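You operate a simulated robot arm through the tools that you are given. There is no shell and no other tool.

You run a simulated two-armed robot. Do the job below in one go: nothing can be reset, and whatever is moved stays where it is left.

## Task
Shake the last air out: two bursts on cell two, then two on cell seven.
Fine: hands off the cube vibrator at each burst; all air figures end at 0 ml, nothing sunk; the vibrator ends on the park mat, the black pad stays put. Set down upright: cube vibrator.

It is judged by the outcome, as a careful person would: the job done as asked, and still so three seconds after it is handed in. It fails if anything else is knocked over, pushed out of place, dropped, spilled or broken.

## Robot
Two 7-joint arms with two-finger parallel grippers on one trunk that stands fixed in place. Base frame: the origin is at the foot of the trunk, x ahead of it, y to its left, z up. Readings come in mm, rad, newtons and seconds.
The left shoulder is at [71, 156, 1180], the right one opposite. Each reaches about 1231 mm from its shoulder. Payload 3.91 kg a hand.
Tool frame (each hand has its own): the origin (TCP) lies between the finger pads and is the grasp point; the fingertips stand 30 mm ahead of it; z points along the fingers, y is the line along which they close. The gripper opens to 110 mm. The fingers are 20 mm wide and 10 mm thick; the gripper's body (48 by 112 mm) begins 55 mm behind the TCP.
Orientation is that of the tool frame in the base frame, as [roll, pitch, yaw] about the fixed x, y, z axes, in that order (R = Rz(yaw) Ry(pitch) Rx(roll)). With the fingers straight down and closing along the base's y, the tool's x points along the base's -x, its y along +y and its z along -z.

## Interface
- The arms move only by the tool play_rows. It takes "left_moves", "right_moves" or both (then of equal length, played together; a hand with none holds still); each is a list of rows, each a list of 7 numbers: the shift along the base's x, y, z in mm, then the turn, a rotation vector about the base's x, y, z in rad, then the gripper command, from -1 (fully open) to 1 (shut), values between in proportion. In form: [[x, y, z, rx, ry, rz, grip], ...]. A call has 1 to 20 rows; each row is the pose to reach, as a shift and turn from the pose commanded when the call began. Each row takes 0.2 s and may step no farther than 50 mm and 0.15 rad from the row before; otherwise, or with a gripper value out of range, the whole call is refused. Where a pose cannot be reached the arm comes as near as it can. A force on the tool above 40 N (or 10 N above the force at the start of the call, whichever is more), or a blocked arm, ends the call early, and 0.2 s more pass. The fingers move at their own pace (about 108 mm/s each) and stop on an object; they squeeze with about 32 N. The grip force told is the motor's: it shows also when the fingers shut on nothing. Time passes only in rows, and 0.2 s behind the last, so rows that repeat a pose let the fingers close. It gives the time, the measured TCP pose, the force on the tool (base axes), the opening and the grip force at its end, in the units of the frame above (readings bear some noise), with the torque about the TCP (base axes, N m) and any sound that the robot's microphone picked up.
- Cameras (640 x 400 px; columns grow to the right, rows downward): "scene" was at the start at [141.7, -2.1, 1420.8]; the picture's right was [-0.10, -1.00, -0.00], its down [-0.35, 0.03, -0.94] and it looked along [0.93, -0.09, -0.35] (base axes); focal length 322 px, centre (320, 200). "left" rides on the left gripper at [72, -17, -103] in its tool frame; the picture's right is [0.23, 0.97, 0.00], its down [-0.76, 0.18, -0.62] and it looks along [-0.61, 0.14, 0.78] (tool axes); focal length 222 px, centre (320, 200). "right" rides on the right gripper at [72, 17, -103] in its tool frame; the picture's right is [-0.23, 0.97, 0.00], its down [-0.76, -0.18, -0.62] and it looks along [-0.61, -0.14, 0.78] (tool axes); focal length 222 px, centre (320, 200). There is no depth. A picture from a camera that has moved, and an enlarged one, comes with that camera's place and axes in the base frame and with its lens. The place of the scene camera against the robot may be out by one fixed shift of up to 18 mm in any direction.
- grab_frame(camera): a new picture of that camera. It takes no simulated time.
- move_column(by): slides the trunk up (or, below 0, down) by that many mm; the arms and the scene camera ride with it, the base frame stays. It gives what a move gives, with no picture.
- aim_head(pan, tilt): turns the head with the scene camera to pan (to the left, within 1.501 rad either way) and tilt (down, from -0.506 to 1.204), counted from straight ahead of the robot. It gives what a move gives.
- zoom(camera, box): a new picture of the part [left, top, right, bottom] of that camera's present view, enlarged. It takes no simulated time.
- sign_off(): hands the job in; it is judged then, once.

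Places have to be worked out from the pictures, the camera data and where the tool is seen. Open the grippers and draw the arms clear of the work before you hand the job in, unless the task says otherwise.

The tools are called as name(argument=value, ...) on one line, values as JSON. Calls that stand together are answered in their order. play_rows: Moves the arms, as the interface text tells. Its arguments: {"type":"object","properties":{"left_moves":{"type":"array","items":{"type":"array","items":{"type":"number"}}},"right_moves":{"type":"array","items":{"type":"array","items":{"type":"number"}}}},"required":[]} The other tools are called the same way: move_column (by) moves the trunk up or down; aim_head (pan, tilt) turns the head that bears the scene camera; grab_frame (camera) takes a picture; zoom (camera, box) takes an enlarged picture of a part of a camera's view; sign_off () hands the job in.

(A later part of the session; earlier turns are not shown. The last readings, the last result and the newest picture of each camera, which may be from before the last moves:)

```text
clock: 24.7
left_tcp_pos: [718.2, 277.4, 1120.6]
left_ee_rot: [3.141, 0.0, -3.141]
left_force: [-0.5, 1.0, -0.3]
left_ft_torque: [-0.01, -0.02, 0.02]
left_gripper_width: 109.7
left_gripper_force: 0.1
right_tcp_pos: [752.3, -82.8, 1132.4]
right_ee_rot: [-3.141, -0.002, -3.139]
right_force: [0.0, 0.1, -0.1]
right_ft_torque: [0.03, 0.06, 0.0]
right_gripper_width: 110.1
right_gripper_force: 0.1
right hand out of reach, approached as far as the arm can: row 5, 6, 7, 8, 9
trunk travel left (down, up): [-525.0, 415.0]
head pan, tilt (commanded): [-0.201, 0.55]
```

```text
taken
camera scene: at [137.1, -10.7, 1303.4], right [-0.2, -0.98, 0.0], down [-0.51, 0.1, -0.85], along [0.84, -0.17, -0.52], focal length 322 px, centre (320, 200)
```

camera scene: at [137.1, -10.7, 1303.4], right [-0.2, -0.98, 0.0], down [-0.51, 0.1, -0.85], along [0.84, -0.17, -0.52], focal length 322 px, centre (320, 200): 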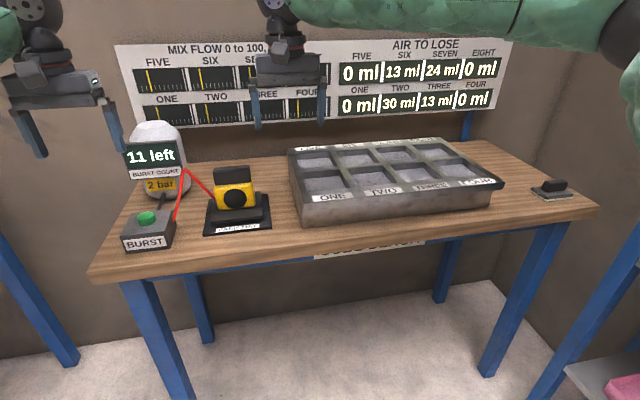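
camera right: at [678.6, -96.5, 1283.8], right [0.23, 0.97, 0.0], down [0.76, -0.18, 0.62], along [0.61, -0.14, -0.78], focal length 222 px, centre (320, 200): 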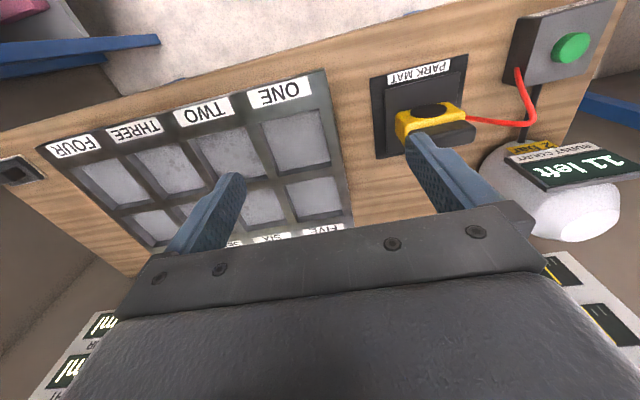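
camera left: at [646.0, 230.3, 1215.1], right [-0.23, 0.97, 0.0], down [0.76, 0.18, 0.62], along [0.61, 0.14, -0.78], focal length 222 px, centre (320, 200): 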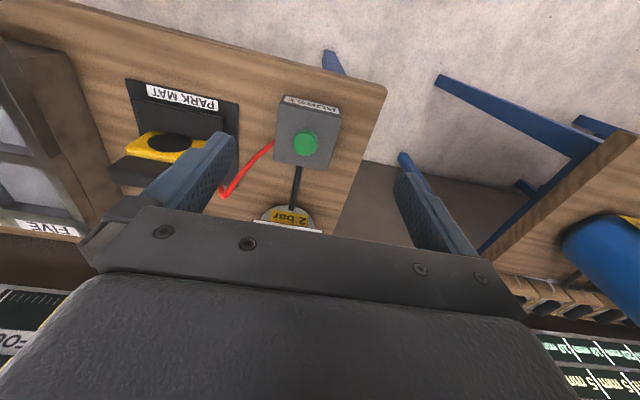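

The limit is lateral: the wrist can't come further in than about y≈-85 there. But fingers pointing inward put the TCP ahead of the wrist: with the hand turned −90° (closing along x) and tilted toward +y, the TCP could reach the handle while the wrist stays outside. I turn first.

play_rows(right_moves=[[0, -10, 0, 0, 0, -0.14, -1], [0, -20, 0, 0, 0, -0.29, -1], [0, -30, 0, 0, 0, -0.44, -1], [0, -30, 0, 0, 0, -0.59, -1], [0, -30, 0, 0, 0, -0.74, -1], [0, -30, 0, 0, 0, -0.89, -1], [0, -30, 0, 0, 0, -1.04, -1], [0, -30, 0, 0, 0, -1.19, -1], [0, -30, 0, 0, 0, -1.34, -1], [0, -30, 0, 0, 0, -1.48, -1], [0, -30, 0, 0, 0, -1.571, -1]])

play_rows(right_moves=[[0, 0, 0, 0.14, 0, 0, -1], [0, 0, 0, 0.28, 0, 0, -1], [0, 0, 0, 0.42, 0, 0, -1], [0, 0, 0, 0.56, 0, 0, -1], [0, 0, 0, 0.7, 0, 0, -1], [0, 0, 0, 0.84, 0, 0, -1], [0, 0, 0, 0.98, 0, 0, -1], [0, 0, 0, 0.98, 0, 0, -1]])

grab_frame(camera="scene")

grab_frame(camera="right")

```text
clock: 27.1
left_tcp_pos: [719.7, 275.8, 1120.9]
left_ee_rot: [-3.141, 0.0, -3.14]
left_force: [0.2, 0.7, -0.4]
left_ft_torque: [0.04, 0.0, 0.03]
left_gripper_width: 109.8
left_gripper_force: 0.1
right_tcp_pos: [755.5, -113.7, 1130.7]
right_ee_rot: [3.142, -0.001, 1.57]
right_force: [0.2, 0.4, 0.4]
right_ft_torque: [0.02, 0.04, 0.0]
right_gripper_width: 109.9
right_gripper_force: 0.0
trunk travel left (down, up): [-525.0, 415.0]
head pan, tilt (commanded): [-0.201, 0.55]
```

```text
clock: 28.9
left_tcp_pos: [718.5, 277.3, 1120.0]
left_ee_rot: [3.141, 0.0, -3.139]
left_force: [-0.2, 0.4, -0.3]
left_ft_torque: [-0.01, 0.03, 0.02]
left_gripper_width: 110.1
left_gripper_force: 0.0
right_tcp_pos: [755.5, -111.6, 1129.5]
right_ee_rot: [3.141, -0.982, 1.571]
right_force: [-0.3, 0.1, -0.6]
right_ft_torque: [-0.02, 0.03, -0.01]
right_gripper_width: 110.1
right_gripper_force: 0.0
trunk travel left (down, up): [-525.0, 415.0]
head pan, tilt (commanded): [-0.201, 0.55]
```

```text
taken
camera scene: at [136.7, -10.2, 1303.4], right [-0.2, -0.98, 0.0], down [-0.51, 0.1, -0.85], along [0.84, -0.17, -0.52], focal length 322 px, centre (320, 200)
```

scene: 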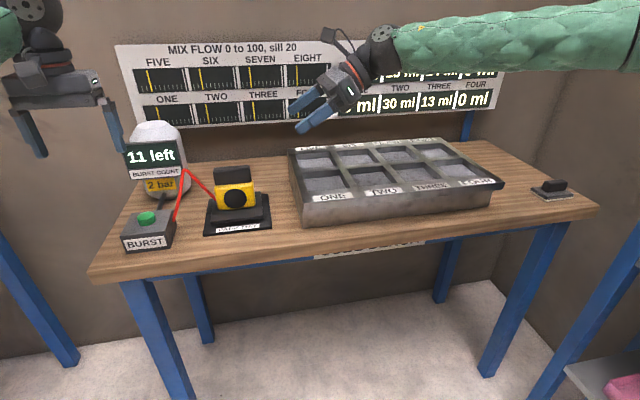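

```text
taken
camera right: at [772.4, -159.0, 1248.3], right [0.97, -0.13, -0.19], down [-0.18, -0.94, -0.29], along [-0.14, 0.31, -0.94], focal length 222 px, centre (320, 200)
```

right: 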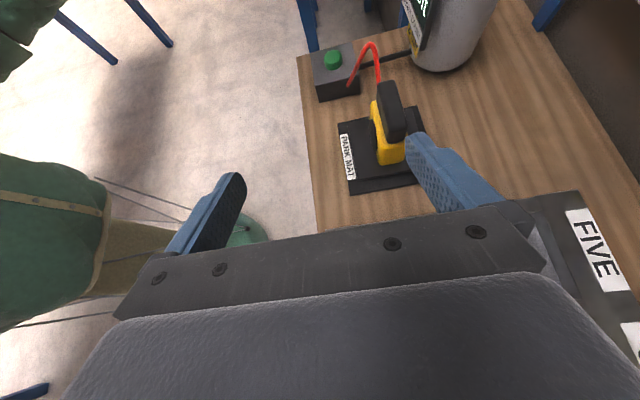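

The tilt works freely. Now I move with this hand attitude toward above the vibrator, to (854, 45, 1080), watching for reach limits.

play_rows(right_moves=[[25, 25, -5, 0, 0, 0, -1], [50, 50, -10, 0, 0, 0, -1], [75, 80, -15, 0, 0, 0, -1], [98, 115, -20, 0, 0, 0, -1], [98, 155, -30, 0, 0, 0, -1], [98, 155, -30, 0, 0, 0, -1]])

grab_frame(camera="scene")

grab_frame(camera="right")

```text
clock: 30.3
left_tcp_pos: [719.4, 277.1, 1119.5]
left_ee_rot: [-3.14, -0.002, -3.139]
left_force: [0.3, 0.3, -0.6]
left_ft_torque: [0.0, 0.01, 0.01]
left_gripper_width: 110.3
left_gripper_force: 0.2
right_tcp_pos: [837.0, 24.3, 1101.8]
right_ee_rot: [-3.14, -0.981, 1.57]
right_force: [-0.5, -0.7, 0.2]
right_ft_torque: [-0.03, 0.02, 0.0]
right_gripper_width: 110.1
right_gripper_force: 0.0
right hand out of reach, approached as far as the arm can: row 5, 6
trunk travel left (down, up): [-525.0, 415.0]
head pan, tilt (commanded): [-0.201, 0.55]
```

```text
taken
camera scene: at [138.0, -10.4, 1303.2], right [-0.2, -0.98, 0.0], down [-0.51, 0.1, -0.85], along [0.83, -0.17, -0.52], focal length 322 px, centre (320, 200)
```

scene: 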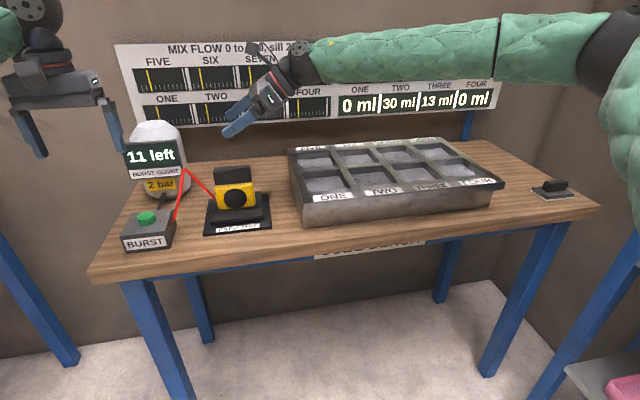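

```text
taken
camera right: at [853.8, -23.1, 1219.9], right [0.97, -0.13, -0.19], down [-0.18, -0.94, -0.29], along [-0.14, 0.31, -0.94], focal length 222 px, centre (320, 200)
```

right: 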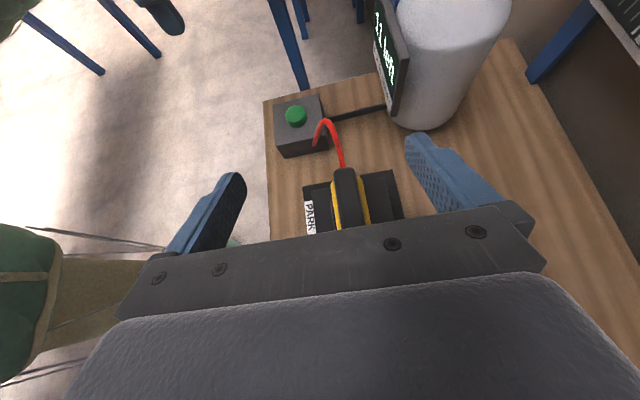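

With this attitude the right hand gets to (837,24) — close to the handle already, and more tilt gives more. I enlarge the right camera's view to measure the handle precisely.

zoom(camera="right", box=[260, 80, 440, 240])

zoom(camera="scene", box=[110, 120, 290, 260])

grab_frame(camera="left")

```text
2.50 times, centred on (350, 160) of right
camera zoom: at [853.8, -23.1, 1219.9], right [0.97, -0.13, -0.19], down [-0.18, -0.94, -0.29], along [-0.14, 0.31, -0.94], focal length 555 px, centre (245, 300)
```

zoom: 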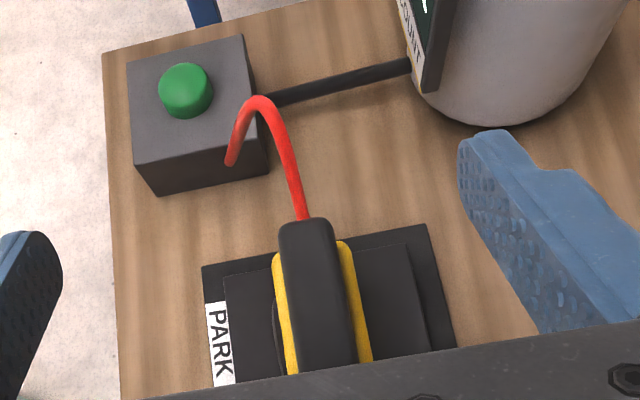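

```text
2.86 times, centred on (200, 190) of scene
camera zoom: at [138.0, -10.4, 1303.2], right [-0.2, -0.98, 0.0], down [-0.51, 0.1, -0.85], along [0.83, -0.17, -0.52], focal length 921 px, centre (663, 229)
```

zoom: 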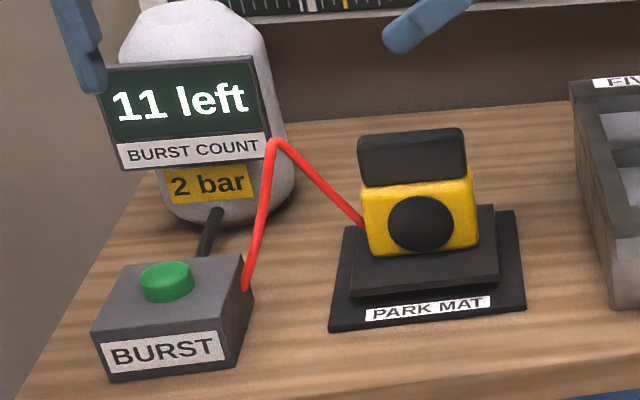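

```text
taken
camera left: at [646.9, 260.1, 1223.6], right [-0.23, 0.97, 0.0], down [0.76, 0.18, 0.62], along [0.61, 0.14, -0.78], focal length 222 px, centre (320, 200)
```

left: 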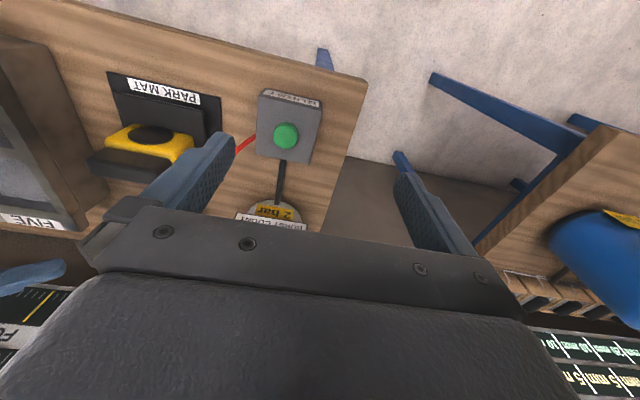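

The handle measures about 24 mm thick (x 838–862), y≈10–94, top z≈980; it stands on a separate ~118 mm square, ~25 mm thick black pad on the mat, which must stay. I'll lower the trunk another 150 mm (raising the hands first) so the wrist sits better, and tilt the right hand a bit further.

play_rows(right_moves=[[0, -10, 40, 0.05, 0, 0, -1], [0, -20, 80, 0.1, 0, 0, -1], [0, -30, 120, 0.15, 0, 0, -1], [0, -40, 150, 0.2, 0, 0, -1], [0, -40, 150, 0.27, 0, 0, -1]], left_moves=[[0, 0, 40, 0, 0, 0, -1], [0, 0, 80, 0, 0, 0, -1], [0, 0, 120, 0, 0, 0, -1], [0, 0, 150, 0, 0, 0, -1], [0, 0, 150, 0, 0, 0, -1]])

move_column(by=-150)

grab_frame(camera="scene")

```text
clock: 31.5
left_tcp_pos: [721.6, 276.0, 1270.5]
left_ee_rot: [3.141, -0.001, -3.14]
left_force: [0.2, -0.5, 0.5]
left_ft_torque: [0.0, 0.01, 0.0]
left_gripper_width: 110.0
left_gripper_force: 0.1
right_tcp_pos: [837.3, -17.6, 1253.2]
right_ee_rot: [-3.138, -1.251, 1.568]
right_force: [0.0, -0.3, 0.4]
right_ft_torque: [-0.01, 0.02, 0.02]
right_gripper_width: 109.9
right_gripper_force: 0.1
trunk travel left (down, up): [-525.0, 415.0]
head pan, tilt (commanded): [-0.201, 0.55]
```

```text
clock: 33.2
left_tcp_pos: [720.0, 275.0, 1121.2]
left_ee_rot: [-3.141, 0.0, -3.139]
left_force: [-0.2, -1.1, -0.5]
left_ft_torque: [0.01, -0.01, -0.01]
left_gripper_width: 109.9
left_gripper_force: 0.0
right_tcp_pos: [835.7, -17.6, 1105.5]
right_ee_rot: [3.139, -1.251, 1.572]
right_force: [0.3, 0.4, 0.6]
right_ft_torque: [-0.04, -0.01, -0.02]
right_gripper_width: 109.9
right_gripper_force: 0.0
trunk travel left (down, up): [-375.0, 565.0]
head pan, tilt (commanded): [-0.201, 0.55]
```

```text
taken
camera scene: at [136.8, -10.9, 1153.5], right [-0.2, -0.98, 0.0], down [-0.51, 0.1, -0.85], along [0.84, -0.17, -0.52], focal length 322 px, centre (320, 200)
```

scene: 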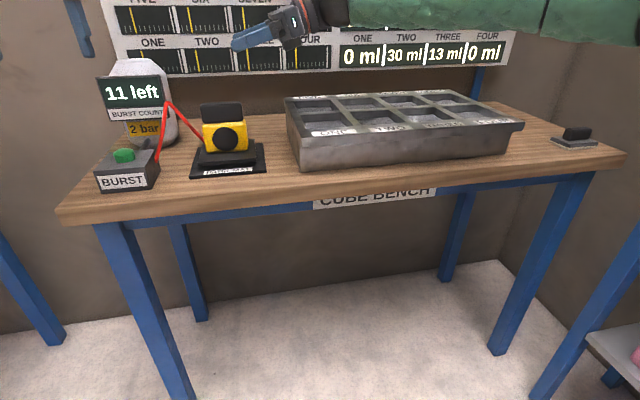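

Now I slide the tilted right hand to (850, 42) at z≈1105 to test reach before descending, and lift the head view a little to see the gauges too.

play_rows(right_moves=[[7, 20, 0, 0, 0, 0, -1], [14, 40, 0, 0, 0, 0, -1], [14, 59, 0, 0, 0, 0, -1], [14, 59, 0, 0, 0, 0, -1]])

aim_head(pan=-0.2, tilt=0.3)

grab_frame(camera="scene")

grab_frame(camera="right")

```text
clock: 34.2
left_tcp_pos: [721.2, 277.1, 1120.5]
left_ee_rot: [3.14, 0.0, -3.139]
left_force: [0.4, -0.1, 0.3]
left_ft_torque: [-0.02, 0.01, 0.0]
left_gripper_width: 109.9
left_gripper_force: 0.0
right_tcp_pos: [845.6, 36.2, 1103.8]
right_ee_rot: [3.141, -1.25, 1.57]
right_force: [0.6, 0.5, 0.6]
right_ft_torque: [0.02, 0.01, 0.0]
right_gripper_width: 110.5
right_gripper_force: 0.1
right hand out of reach, approached as far as the arm can: row 3, 4
trunk travel left (down, up): [-375.0, 565.0]
head pan, tilt (commanded): [-0.201, 0.55]
```

```text
clock: 35.0
left_tcp_pos: [719.7, 276.6, 1121.7]
left_ee_rot: [3.141, -0.002, -3.139]
left_force: [0.3, -0.2, 0.2]
left_ft_torque: [-0.02, -0.02, 0.02]
left_gripper_width: 110.1
left_gripper_force: 0.0
right_tcp_pos: [845.3, 36.0, 1103.9]
right_ee_rot: [3.141, -1.252, 1.573]
right_force: [-1.0, -0.5, 0.2]
right_ft_torque: [0.03, -0.02, 0.03]
right_gripper_width: 110.0
right_gripper_force: 0.1
trunk travel left (down, up): [-375.0, 565.0]
head pan, tilt (commanded): [-0.201, 0.3]
```

```text
taken
camera scene: at [140.5, -11.6, 1176.2], right [-0.2, -0.98, 0.0], down [-0.29, 0.06, -0.95], along [0.94, -0.19, -0.3], focal length 322 px, centre (320, 200)
```

scene: 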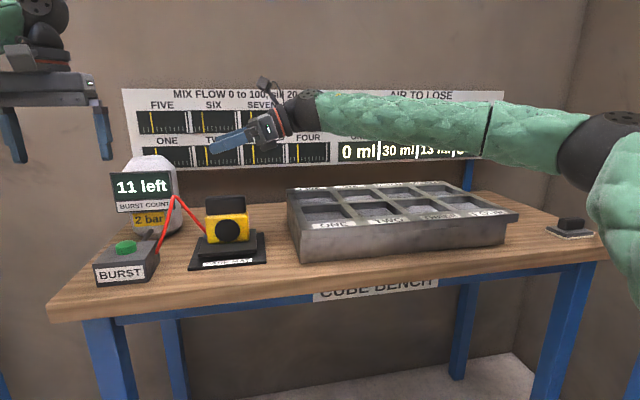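

```text
taken
camera right: at [861.9, -40.2, 1204.8], right [0.97, -0.07, -0.22], down [-0.18, -0.83, -0.53], along [-0.14, 0.55, -0.82], focal length 222 px, centre (320, 200)
```

right: 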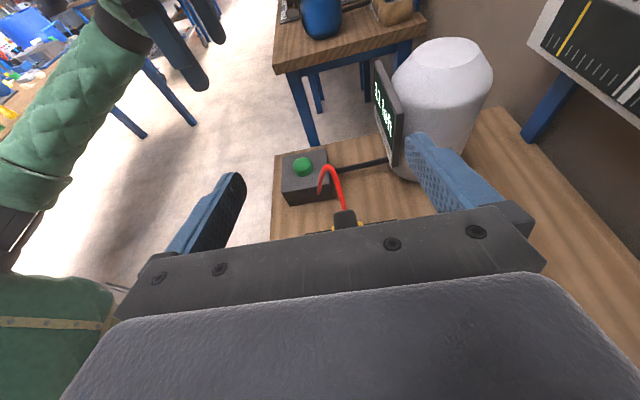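

The hand gets to about (845,36) — enough to hold the handle. I set it to (850,28), descend to z≈1010 and look down at the handle between the fingers.

play_rows(right_moves=[[5, -8, 0, 0, 0, 0, -1], [5, -8, -40, 0, 0, 0, -1], [5, -8, -80, 0, 0, 0, -1], [5, -8, -94, 0, 0, 0, -1], [5, -8, -94, 0, 0, 0, -1]])

grab_frame(camera="right")

zoom(camera="right", box=[240, 120, 420, 260])

zoom(camera="scene", box=[150, 120, 330, 280])

```text
clock: 36.2
left_tcp_pos: [719.3, 277.1, 1121.3]
left_ee_rot: [-3.141, -0.001, 3.141]
left_force: [1.6, -0.2, 0.1]
left_ft_torque: [0.03, -0.01, 0.0]
left_gripper_width: 109.8
left_gripper_force: 0.1
right_tcp_pos: [848.7, 28.8, 1009.5]
right_ee_rot: [-3.141, -1.251, 1.574]
right_force: [0.3, 0.1, -0.1]
right_ft_torque: [0.03, -0.04, 0.0]
right_gripper_width: 110.0
right_gripper_force: 0.1
trunk travel left (down, up): [-375.0, 565.0]
head pan, tilt (commanded): [-0.201, 0.3]
```

```text
taken
camera right: at [865.8, -47.9, 1110.1], right [0.97, -0.07, -0.22], down [-0.18, -0.83, -0.53], along [-0.14, 0.55, -0.82], focal length 222 px, centre (320, 200)
```

right: 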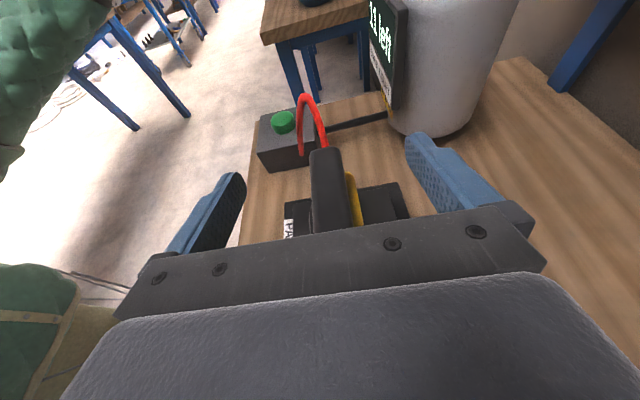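

```text
2.86 times, centred on (330, 190) of right
camera zoom: at [865.8, -47.9, 1110.1], right [0.97, -0.07, -0.22], down [-0.18, -0.83, -0.53], along [-0.14, 0.55, -0.82], focal length 635 px, centre (291, 229)
```

zoom: 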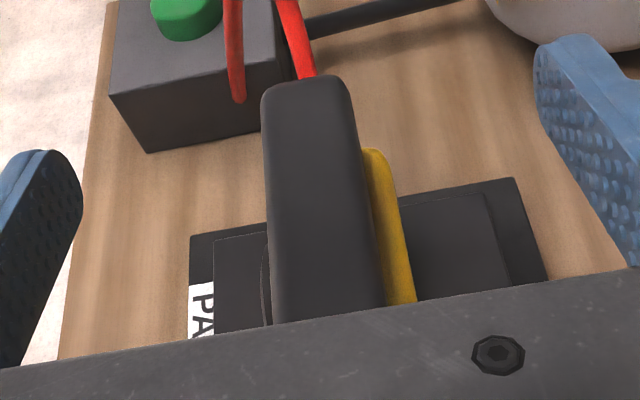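

```text
2.50 times, centred on (240, 200) of scene
camera zoom: at [140.5, -11.6, 1176.3], right [-0.2, -0.98, 0.0], down [-0.29, 0.06, -0.96], along [0.94, -0.19, -0.3], focal length 806 px, centre (520, 200)
```

zoom: 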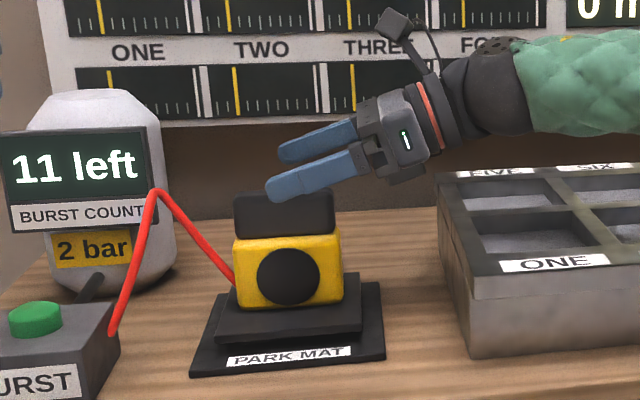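

The handle is centred at x≈850, so the fingers straddle it evenly. I descend to z≈970 and half-close to about 44 mm to check centring before gripping.

play_rows(right_moves=[[0, 0, -20, 0, 0, 0, -1], [0, 0, -40, 0, 0, 0, -1], [0, 0, -40, 0, 0, 0, 0.0], [0, 0, -40, 0, 0, 0, 0.2], [0, 0, -40, 0, 0, 0, 0.2]])

grab_frame(camera="right")

zoom(camera="right", box=[240, 100, 420, 240])

zoom(camera="scene", box=[170, 140, 310, 280])

```text
clock: 37.4
left_tcp_pos: [720.8, 276.5, 1120.6]
left_ee_rot: [-3.14, 0.001, -3.138]
left_force: [0.0, -0.6, -0.4]
left_ft_torque: [0.01, 0.04, -0.01]
left_gripper_width: 109.9
left_gripper_force: 0.1
right_tcp_pos: [850.1, 27.6, 970.5]
right_ee_rot: [3.141, -1.251, 1.572]
right_force: [0.4, 0.2, 0.0]
right_ft_torque: [-0.01, -0.01, 0.0]
right_gripper_width: 43.9
right_gripper_force: 0.0
trunk travel left (down, up): [-375.0, 565.0]
head pan, tilt (commanded): [-0.201, 0.3]
```

```text
taken
camera right: at [866.3, -48.5, 1070.4], right [0.97, -0.07, -0.21], down [-0.18, -0.83, -0.53], along [-0.14, 0.55, -0.82], focal length 222 px, centre (320, 200)
```

right: 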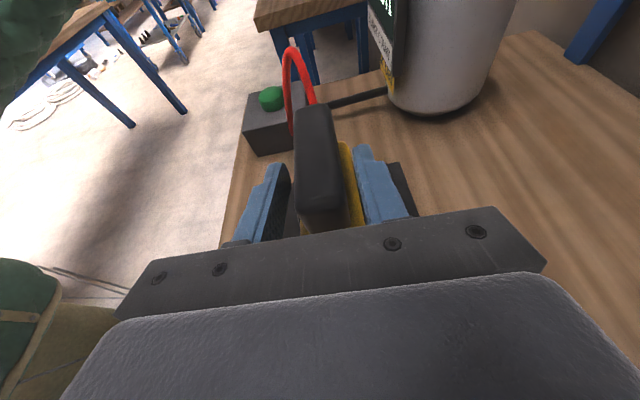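

```text
2.86 times, centred on (330, 170) of right
camera zoom: at [866.3, -48.5, 1070.4], right [0.97, -0.07, -0.21], down [-0.18, -0.83, -0.53], along [-0.14, 0.55, -0.82], focal length 635 px, centre (291, 286)
```

zoom: 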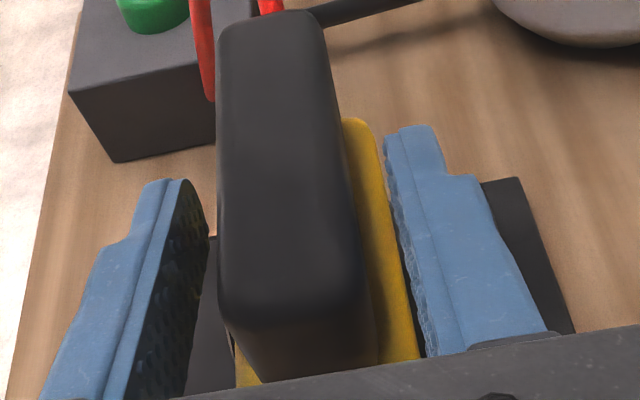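

```text
2.86 times, centred on (240, 210) of scene
camera zoom: at [140.5, -11.6, 1176.3], right [-0.2, -0.98, 0.0], down [-0.29, 0.06, -0.96], along [0.94, -0.19, -0.3], focal length 921 px, centre (549, 171)
```

zoom: 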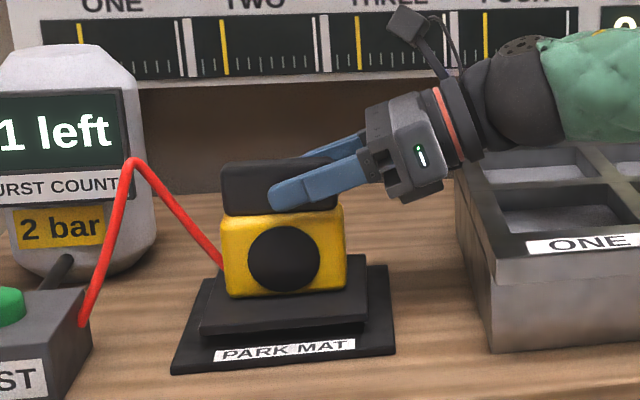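

Centred nicely, fingers alongside the handle and above the body's ledge. I close the gripper on the handle.

play_rows(right_moves=[[0, 0, 0, 0, 0, 0, 0.4], [0, 0, 0, 0, 0, 0, 0.6], [0, 0, 0, 0, 0, 0, 1], [0, 0, 0, 0, 0, 0, 1]])

zoom(camera="right", box=[240, 100, 420, 240])

zoom(camera="scene", box=[170, 140, 310, 280])

```text
clock: 38.4
left_tcp_pos: [720.1, 277.3, 1120.9]
left_ee_rot: [-3.141, 0.0, -3.14]
left_force: [-0.3, -0.5, 0.1]
left_ft_torque: [-0.01, 0.03, -0.03]
left_gripper_width: 109.9
left_gripper_force: 0.0
right_tcp_pos: [850.9, 27.6, 969.4]
right_ee_rot: [3.141, -1.251, 1.57]
right_force: [1.7, -0.2, 0.4]
right_ft_torque: [0.07, 0.19, 0.11]
right_gripper_width: 27.0
right_gripper_force: 32.2
trunk travel left (down, up): [-375.0, 565.0]
head pan, tilt (commanded): [-0.201, 0.3]
```

```text
2.86 times, centred on (330, 170) of right
camera zoom: at [866.4, -48.6, 1070.4], right [0.97, -0.07, -0.22], down [-0.18, -0.83, -0.53], along [-0.14, 0.55, -0.82], focal length 635 px, centre (291, 286)
```

zoom: 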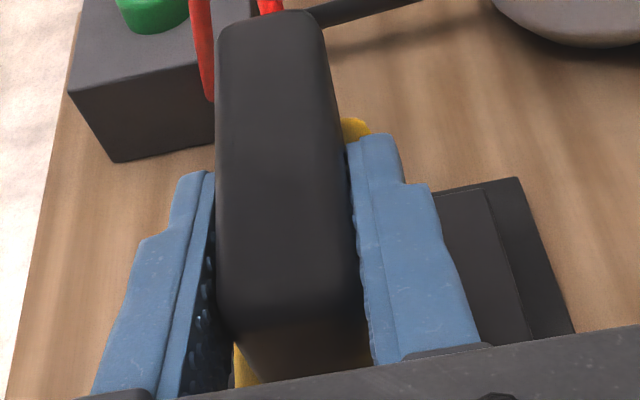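

```text
2.86 times, centred on (240, 210) of scene
camera zoom: at [140.6, -11.6, 1176.3], right [-0.2, -0.98, 0.0], down [-0.29, 0.06, -0.96], along [0.94, -0.19, -0.3], focal length 921 px, centre (549, 171)
```

zoom: 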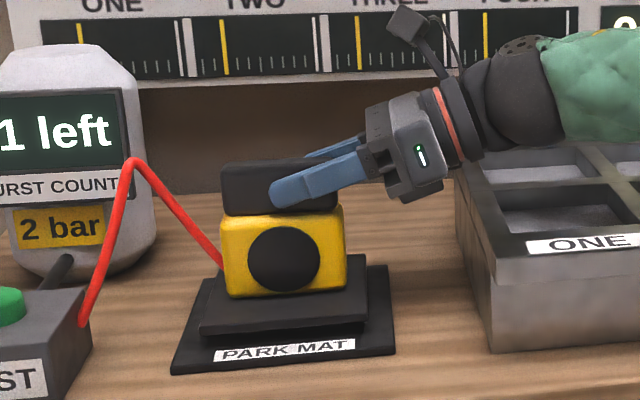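

Gripped (27 mm, 32 N) with the vibrator unmoved. I lift it gently about 15 mm and check that it stays level and the pad stays behind.

play_rows(right_moves=[[0, 0, 2, 0, 0, 0, 1], [0, 0, 5, 0, 0, 0, 1], [0, 0, 10, 0, 0, 0, 1], [0, 0, 15, 0, 0, 0, 1], [0, 0, 15, 0, 0, 0, 1]])

zoom(camera="scene", box=[170, 140, 310, 280])

zoom(camera="right", box=[240, 100, 420, 240])

```text
clock: 39.6
left_tcp_pos: [721.0, 276.9, 1121.1]
left_ee_rot: [-3.141, -0.003, -3.14]
left_force: [-0.7, -0.5, 0.5]
left_ft_torque: [0.01, 0.01, -0.01]
left_gripper_width: 110.2
left_gripper_force: 0.2
right_tcp_pos: [851.3, 28.7, 983.9]
right_ee_rot: [-3.14, -1.251, 1.57]
right_force: [-0.8, 1.1, -8.1]
right_ft_torque: [-0.19, -0.02, -0.01]
right_gripper_width: 27.0
right_gripper_force: 31.9
trunk travel left (down, up): [-375.0, 565.0]
head pan, tilt (commanded): [-0.201, 0.3]
```

```text
2.86 times, centred on (240, 210) of scene
camera zoom: at [141.3, -11.6, 1176.2], right [-0.2, -0.98, 0.0], down [-0.29, 0.06, -0.95], along [0.94, -0.19, -0.3], focal length 921 px, centre (549, 171)
```

zoom: 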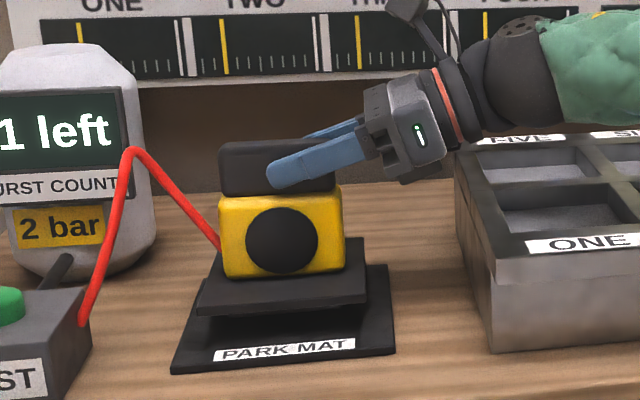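

```text
2.86 times, centred on (330, 170) of right
camera zoom: at [868.5, -48.0, 1084.9], right [0.97, -0.07, -0.22], down [-0.18, -0.83, -0.53], along [-0.14, 0.55, -0.82], focal length 635 px, centre (291, 286)
```

zoom: 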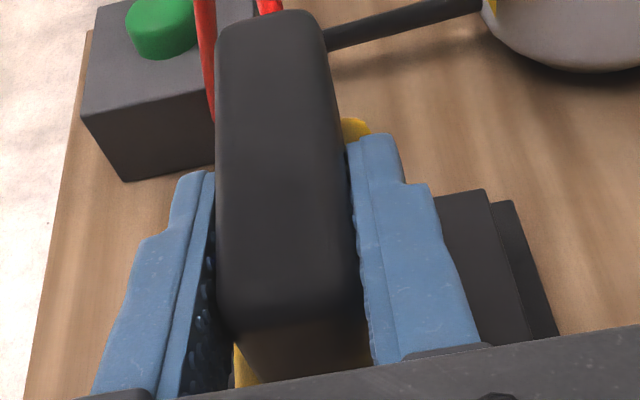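

The ~120 mm plate lifts together with the body, so it's the vibrator's own sole plate (weight ≈ 8 N); it hangs level. The "black pad" must then be the separate item at the far right of the bench, which I'll stay away from. I lift to clear the tray rim and take detailed tray views.

play_rows(right_moves=[[0, 0, 20, 0, 0, 0, 1], [0, 0, 45, 0, 0, 0, 1], [0, 0, 70, 0, 0, 0, 1], [0, 0, 95, 0, 0, 0, 1], [0, 0, 115, 0, 0, 0, 1], [0, 0, 115, 0, 0, 0, 1]])

grab_frame(camera="scene")

zoom(camera="scene", box=[270, 160, 540, 270])

zoom(camera="scene", box=[150, 80, 330, 280])

grab_frame(camera="right")

```text
clock: 41.0
left_tcp_pos: [720.7, 276.3, 1121.1]
left_ee_rot: [3.14, -0.002, -3.141]
left_force: [0.8, 0.3, 0.1]
left_ft_torque: [-0.01, 0.0, 0.02]
left_gripper_width: 110.1
left_gripper_force: 0.1
right_tcp_pos: [852.4, 28.6, 1099.6]
right_ee_rot: [-3.139, -1.252, 1.569]
right_force: [0.3, -0.1, -6.9]
right_ft_torque: [-0.19, -0.04, 0.0]
right_gripper_width: 26.8
right_gripper_force: 32.0
trunk travel left (down, up): [-375.0, 565.0]
head pan, tilt (commanded): [-0.201, 0.3]
```

```text
taken
camera scene: at [141.1, -11.5, 1176.2], right [-0.2, -0.98, 0.0], down [-0.29, 0.06, -0.95], along [0.94, -0.19, -0.3], focal length 322 px, centre (320, 200)
```

scene: 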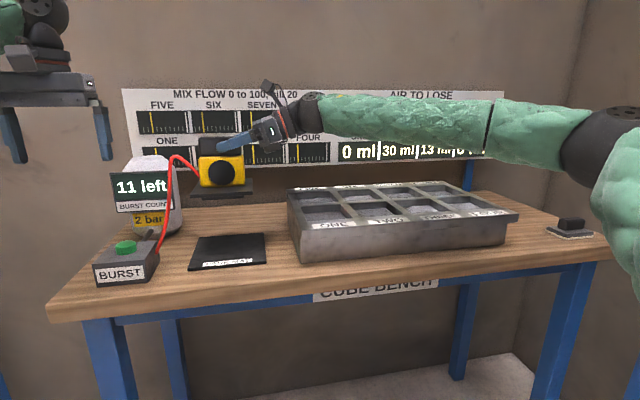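

```text
2.37 times, centred on (405, 215) of scene
camera zoom: at [141.1, -11.5, 1176.2], right [-0.2, -0.98, 0.0], down [-0.29, 0.06, -0.95], along [0.94, -0.19, -0.3], focal length 764 px, centre (118, 164)
```

zoom: 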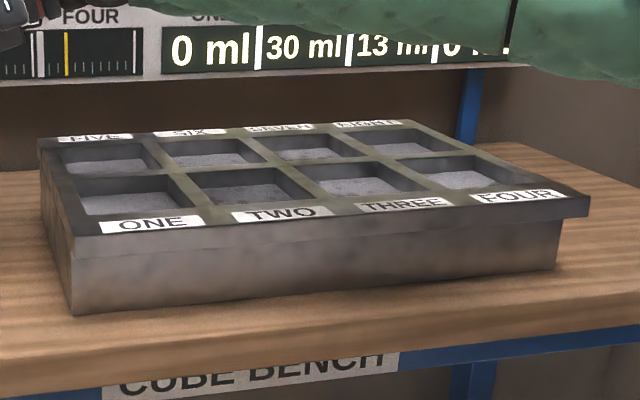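

```text
2.00 times, centred on (240, 180) of scene
camera zoom: at [141.1, -11.5, 1176.2], right [-0.2, -0.98, 0.0], down [-0.29, 0.06, -0.95], along [0.94, -0.19, -0.3], focal length 645 px, centre (480, 240)
```

zoom: 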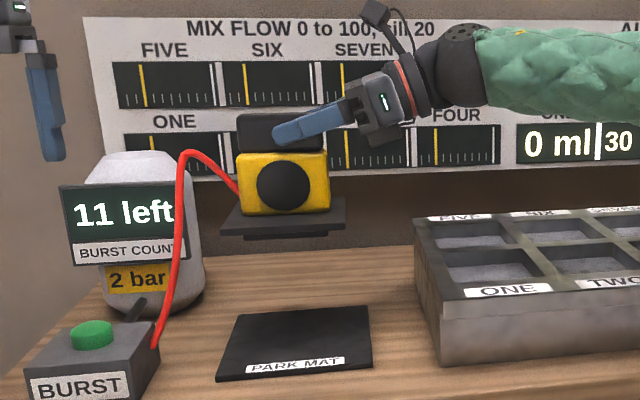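

```text
taken
camera right: at [868.5, -47.7, 1199.7], right [0.97, -0.07, -0.22], down [-0.18, -0.83, -0.53], along [-0.14, 0.55, -0.82], focal length 222 px, centre (320, 200)
```

right: 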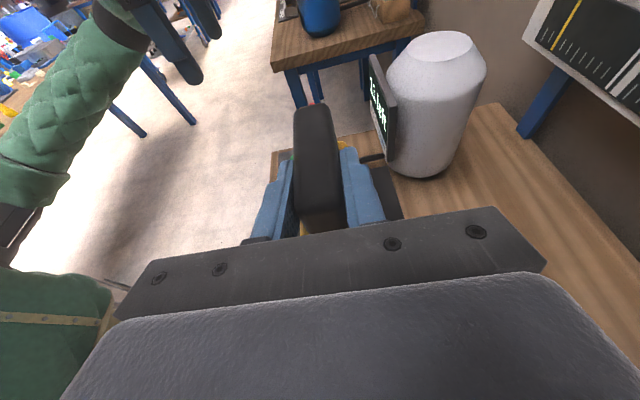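

The vibrator has a thin wide plate with a smaller foot below it, so the plate rests on the cell's rim and the foot goes into the opening. I zoom in to measure that foot.

zoom(camera="scene", box=[180, 125, 280, 205])

zoom(camera="scene", box=[180, 220, 280, 280])

zoom(camera="left", box=[60, 60, 340, 240])

```text
5.00 times, centred on (230, 165) of scene
camera zoom: at [141.1, -11.5, 1176.2], right [-0.2, -0.98, 0.0], down [-0.29, 0.06, -0.95], along [0.94, -0.19, -0.3], focal length 1612 px, centre (770, 375)
```

zoom: 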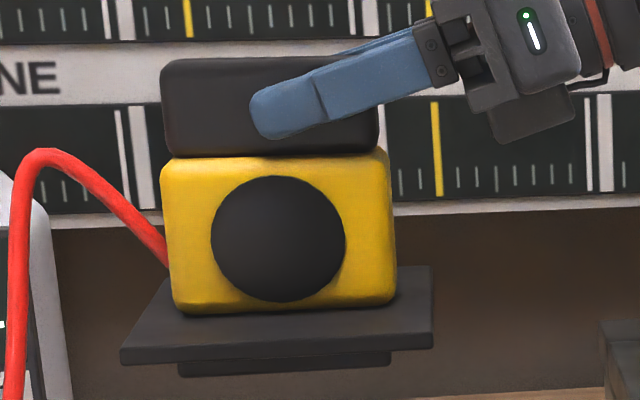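

```text
6.40 times, centred on (230, 250) of scene
camera zoom: at [141.1, -11.5, 1176.2], right [-0.2, -0.98, 0.0], down [-0.29, 0.06, -0.95], along [0.94, -0.19, -0.3], focal length 2063 px, centre (896, -120)
```

zoom: 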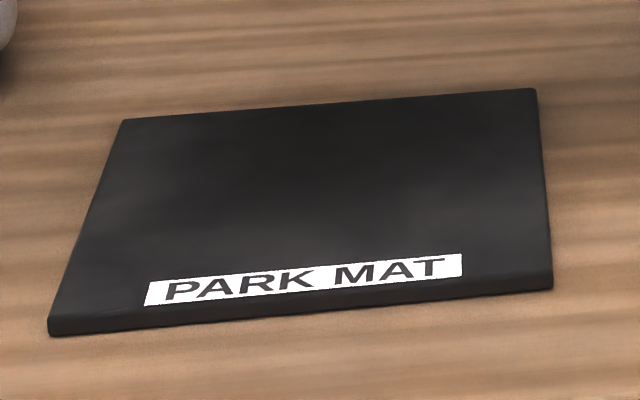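

```text
2.22 times, centred on (200, 150) of left
camera zoom: at [648.0, 259.7, 1224.7], right [-0.23, 0.97, 0.0], down [0.76, 0.18, 0.62], along [0.61, 0.14, -0.78], focal length 494 px, centre (587, 311)
```

zoom: 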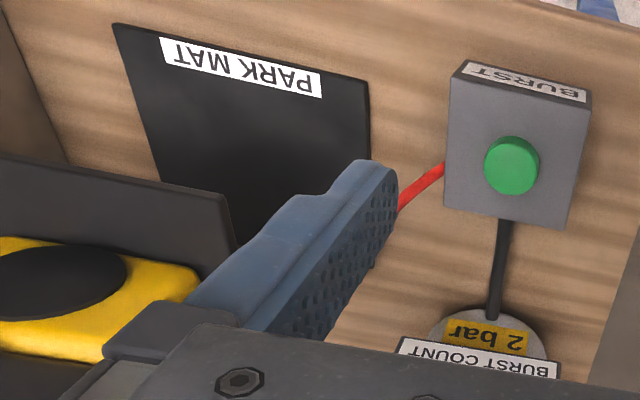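

The plate is ~120 mm with a ~88 mm foot about 10 mm deep. From the pictures the openings are ~100 mm square, pitch ~121 mm: cell two centred near (825.5,-290.5), rim z≈942; the vibrator's centre sits ~22 mm beyond my TCP in +y. I carry it at height to hover over cell two.

play_rows(right_moves=[[-2, -20, 0, 0, 0, 0, 1], [-5, -52, 0, 0, 0, 0, 1], [-8, -88, 0, 0, 0, 0, 1], [-11, -126, 0, 0, 0, 0, 1], [-14, -164, 0, 0, 0, 0, 1], [-17, -202, 0, 0, 0, 0, 1], [-20, -240, 0, 0, 0, 0, 1], [-23, -278, 0, 0, 0, 0, 1], [-25, -314, 0, 0, 0, 0, 1], [-26, -341, 0, 0, 0, 0, 1], [-26, -341, 0, 0, 0, 0, 1]])

grab_frame(camera="scene")

grab_frame(camera="right")

zoom(camera="scene", box=[280, 100, 520, 260])

```text
clock: 43.4
left_tcp_pos: [721.2, 275.6, 1120.2]
left_ee_rot: [-3.141, -0.001, -3.139]
left_force: [1.0, 0.2, -0.3]
left_ft_torque: [-0.02, 0.01, -0.01]
left_gripper_width: 110.0
left_gripper_force: 0.1
right_tcp_pos: [824.6, -311.4, 1098.6]
right_ee_rot: [3.142, -1.251, 1.57]
right_force: [-0.2, 0.0, -7.6]
right_ft_torque: [-0.17, 0.0, -0.03]
right_gripper_width: 27.0
right_gripper_force: 31.8
trunk travel left (down, up): [-375.0, 565.0]
head pan, tilt (commanded): [-0.201, 0.3]
```

```text
taken
camera scene: at [141.2, -11.6, 1176.2], right [-0.2, -0.98, 0.0], down [-0.29, 0.06, -0.95], along [0.94, -0.19, -0.3], focal length 322 px, centre (320, 200)
```

scene: 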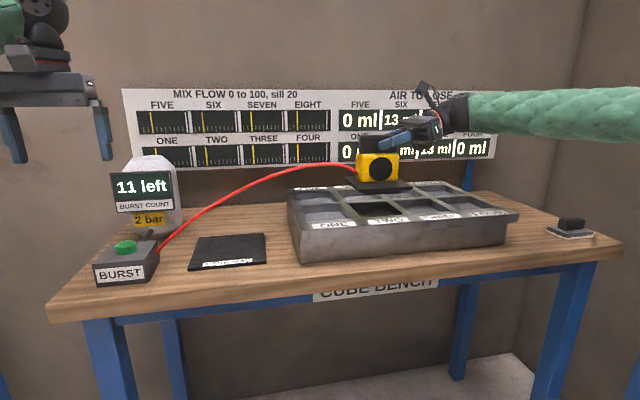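

```text
taken
camera right: at [841.6, -387.7, 1199.0], right [0.97, -0.07, -0.22], down [-0.18, -0.83, -0.53], along [-0.14, 0.55, -0.82], focal length 222 px, centre (320, 200)
```

right: 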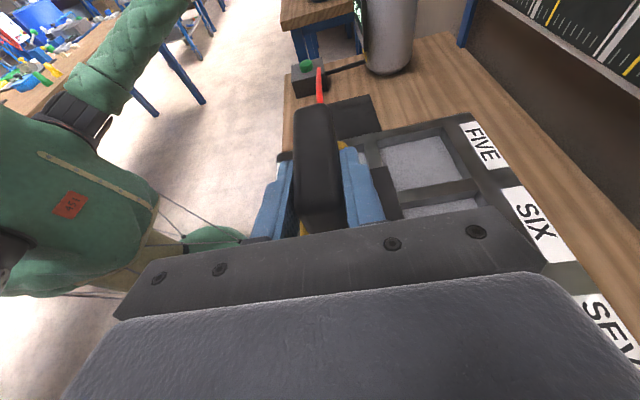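

```text
2.50 times, centred on (400, 180) of scene
camera zoom: at [141.2, -11.6, 1176.2], right [-0.2, -0.98, 0.0], down [-0.29, 0.06, -0.95], along [0.94, -0.19, -0.3], focal length 806 px, centre (120, 250)
```

zoom: 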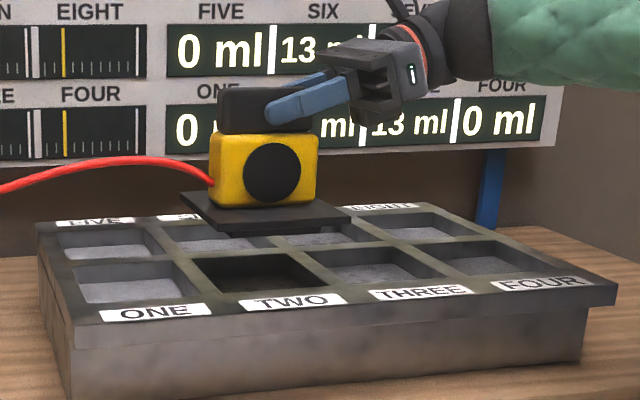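

The vibrator's shadow falls right into cell two. I enlarge the right camera to measure the rim edges against the plate.

zoom(camera="right", box=[320, 90, 600, 270])

zoom(camera="scene", box=[330, 120, 450, 240])

```text
2.22 times, centred on (460, 180) of right
camera zoom: at [841.6, -387.7, 1199.0], right [0.97, -0.07, -0.22], down [-0.18, -0.83, -0.53], along [-0.14, 0.55, -0.82], focal length 494 px, centre (9, 244)
```

zoom: 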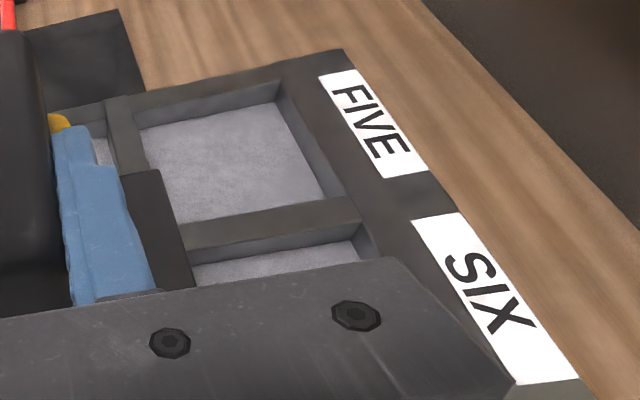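

```text
3.33 times, centred on (390, 180) of scene
camera zoom: at [141.2, -11.6, 1176.2], right [-0.2, -0.98, 0.0], down [-0.29, 0.06, -0.95], along [0.94, -0.19, -0.3], focal length 1074 px, centre (87, 267)
```

zoom: 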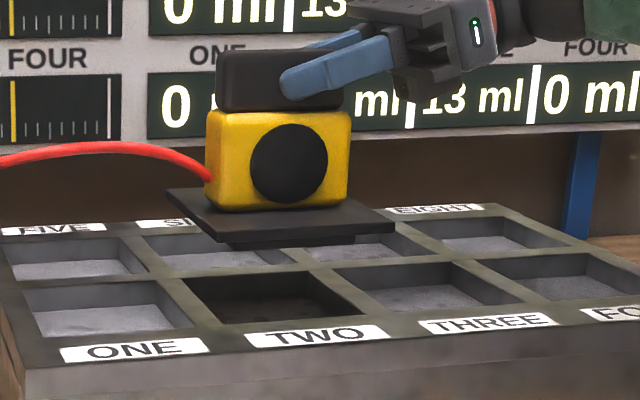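

By my measures the plate is roughly 4 mm too far in +y relative to cell two. I shift −4 mm in y and lower 30 mm (foot still ~8 mm above the rim) to compare at close range.

play_rows(right_moves=[[0, -4, -10, 0, 0, 0, 1], [0, -4, -20, 0, 0, 0, 1], [0, -4, -30, 0, 0, 0, 1], [0, -4, -30, 0, 0, 0, 1]])

zoom(camera="right", box=[320, 90, 520, 240])

zoom(camera="scene", box=[330, 140, 450, 240])

grab_frame(camera="left")

```text
clock: 44.4
left_tcp_pos: [720.9, 275.5, 1121.1]
left_ee_rot: [-3.141, -0.003, -3.139]
left_force: [-1.0, 0.4, 0.1]
left_ft_torque: [-0.01, 0.0, -0.02]
left_gripper_width: 109.7
left_gripper_force: 0.1
right_tcp_pos: [825.6, -316.5, 1068.7]
right_ee_rot: [-3.139, -1.252, 1.57]
right_force: [0.2, 0.2, -8.1]
right_ft_torque: [-0.16, -0.01, -0.02]
right_gripper_width: 26.7
right_gripper_force: 32.3
trunk travel left (down, up): [-375.0, 565.0]
head pan, tilt (commanded): [-0.201, 0.3]
```

```text
2.67 times, centred on (420, 165) of right
camera zoom: at [841.5, -393.0, 1169.9], right [0.97, -0.07, -0.22], down [-0.18, -0.83, -0.53], along [-0.14, 0.55, -0.82], focal length 592 px, centre (53, 293)
```

zoom: 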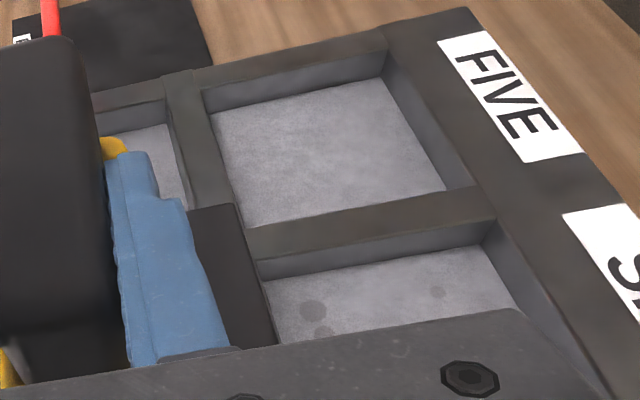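

```text
4.00 times, centred on (390, 190) of scene
camera zoom: at [141.0, -11.8, 1176.2], right [-0.2, -0.98, 0.0], down [-0.29, 0.06, -0.95], along [0.94, -0.19, -0.3], focal length 1290 px, centre (40, 240)
```

zoom: 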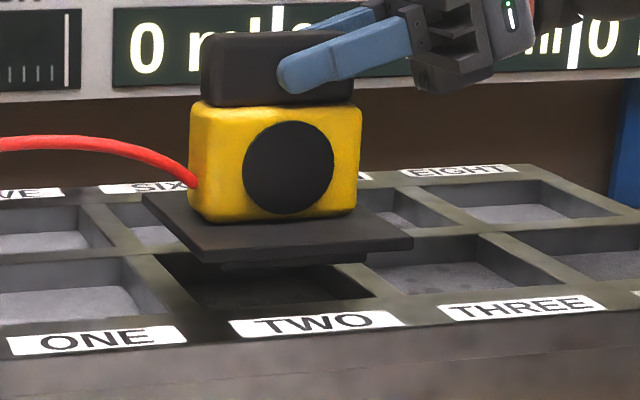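

```text
taken
camera left: at [647.9, 259.5, 1224.9], right [-0.23, 0.97, 0.0], down [0.76, 0.18, 0.62], along [0.61, 0.14, -0.78], focal length 222 px, centre (320, 200)
```

left: 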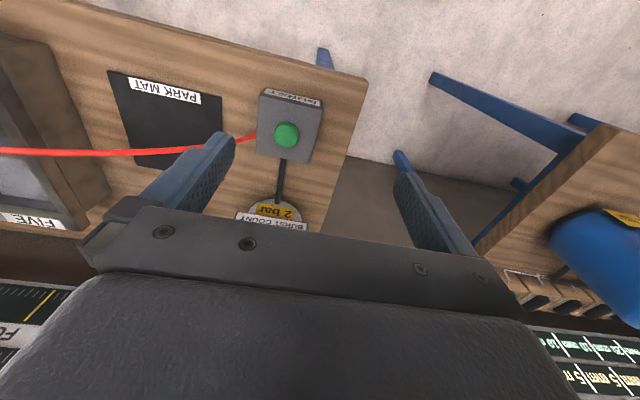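

Combining the scene and right-camera views (they agree only if the plate is ~35 mm above the rim), the vibrator is now about 5 mm too far in −y and nearly right in x; the rim is about z≈933. I correct by (+1,+5) and lower another 12 mm, then check again.

play_rows(right_moves=[[1, 3, 0, 0, 0, 0, 1], [1, 5, -6, 0, 0, 0, 1], [1, 5, -12, 0, 0, 0, 1], [1, 5, -12, 0, 0, 0, 1]])

zoom(camera="right", box=[320, 90, 520, 240])

zoom(camera="scene", box=[330, 150, 450, 240])

```text
clock: 45.4
left_tcp_pos: [719.8, 276.6, 1120.9]
left_ee_rot: [3.141, -0.003, -3.14]
left_force: [-0.5, 0.4, -0.1]
left_ft_torque: [-0.02, 0.0, 0.01]
left_gripper_width: 110.4
left_gripper_force: 0.1
right_tcp_pos: [827.1, -310.9, 1057.8]
right_ee_rot: [-3.141, -1.251, 1.571]
right_force: [-0.3, 0.4, -8.7]
right_ft_torque: [-0.2, -0.01, 0.0]
right_gripper_width: 26.6
right_gripper_force: 31.8
trunk travel left (down, up): [-375.0, 565.0]
head pan, tilt (commanded): [-0.201, 0.3]
```

```text
2.67 times, centred on (420, 165) of right
camera zoom: at [843.8, -388.4, 1158.2], right [0.97, -0.07, -0.22], down [-0.18, -0.83, -0.53], along [-0.14, 0.55, -0.82], focal length 592 px, centre (53, 293)
```

zoom: 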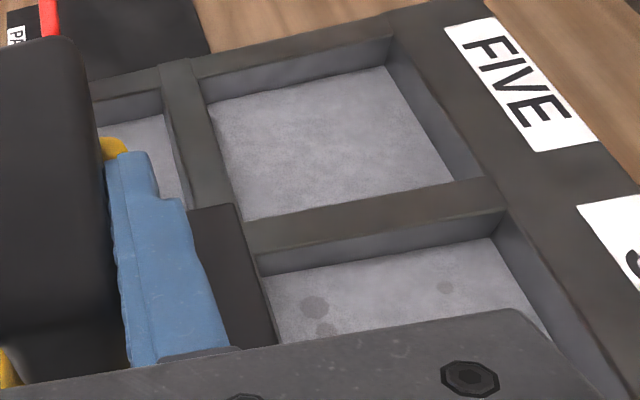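

```text
4.44 times, centred on (390, 195) of scene
camera zoom: at [141.0, -11.9, 1176.2], right [-0.2, -0.98, 0.0], down [-0.29, 0.06, -0.95], along [0.94, -0.19, -0.3], focal length 1433 px, centre (9, 222)
```

zoom: 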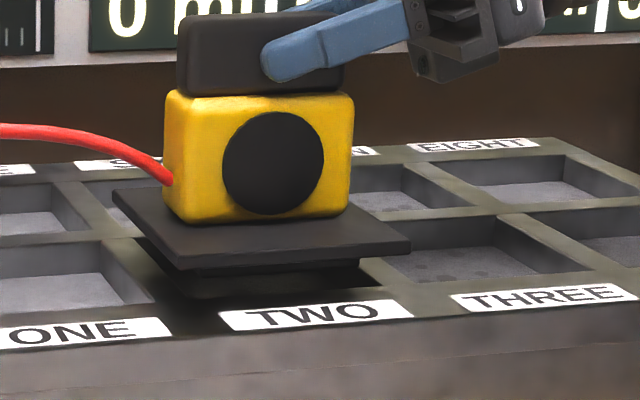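

Right camera suggests only ~2 mm residual in x and ~1 mm in y. I take a tighter scene zoom on the plate, foot and opening to confirm.

zoom(camera="scene", box=[345, 185, 425, 235])

zoom(camera="right", box=[370, 130, 430, 220])

```text
8.00 times, centred on (385, 210) of scene
camera zoom: at [141.0, -11.9, 1176.2], right [-0.2, -0.98, 0.0], down [-0.29, 0.06, -0.95], along [0.94, -0.19, -0.3], focal length 2579 px, centre (-200, 120)
```

zoom: 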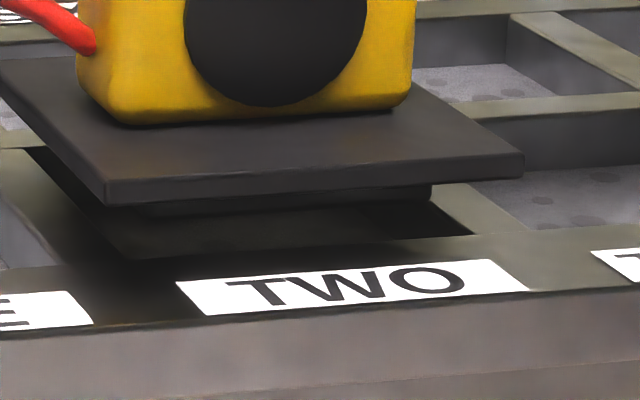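

```text
4.44 times, centred on (400, 175) of right
camera zoom: at [843.8, -388.4, 1158.2], right [0.97, -0.07, -0.22], down [-0.18, -0.83, -0.53], along [-0.14, 0.55, -0.82], focal length 987 px, centre (-36, 311)
```

zoom: 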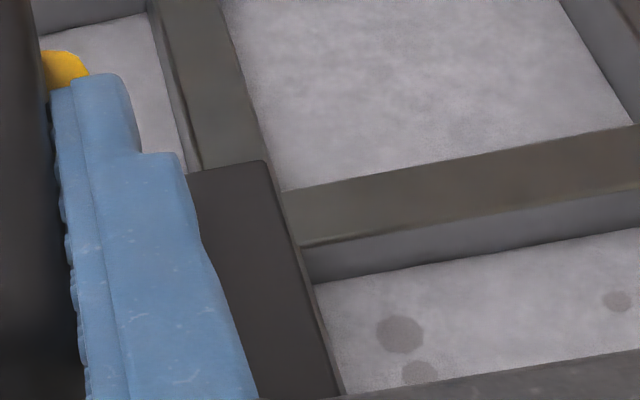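

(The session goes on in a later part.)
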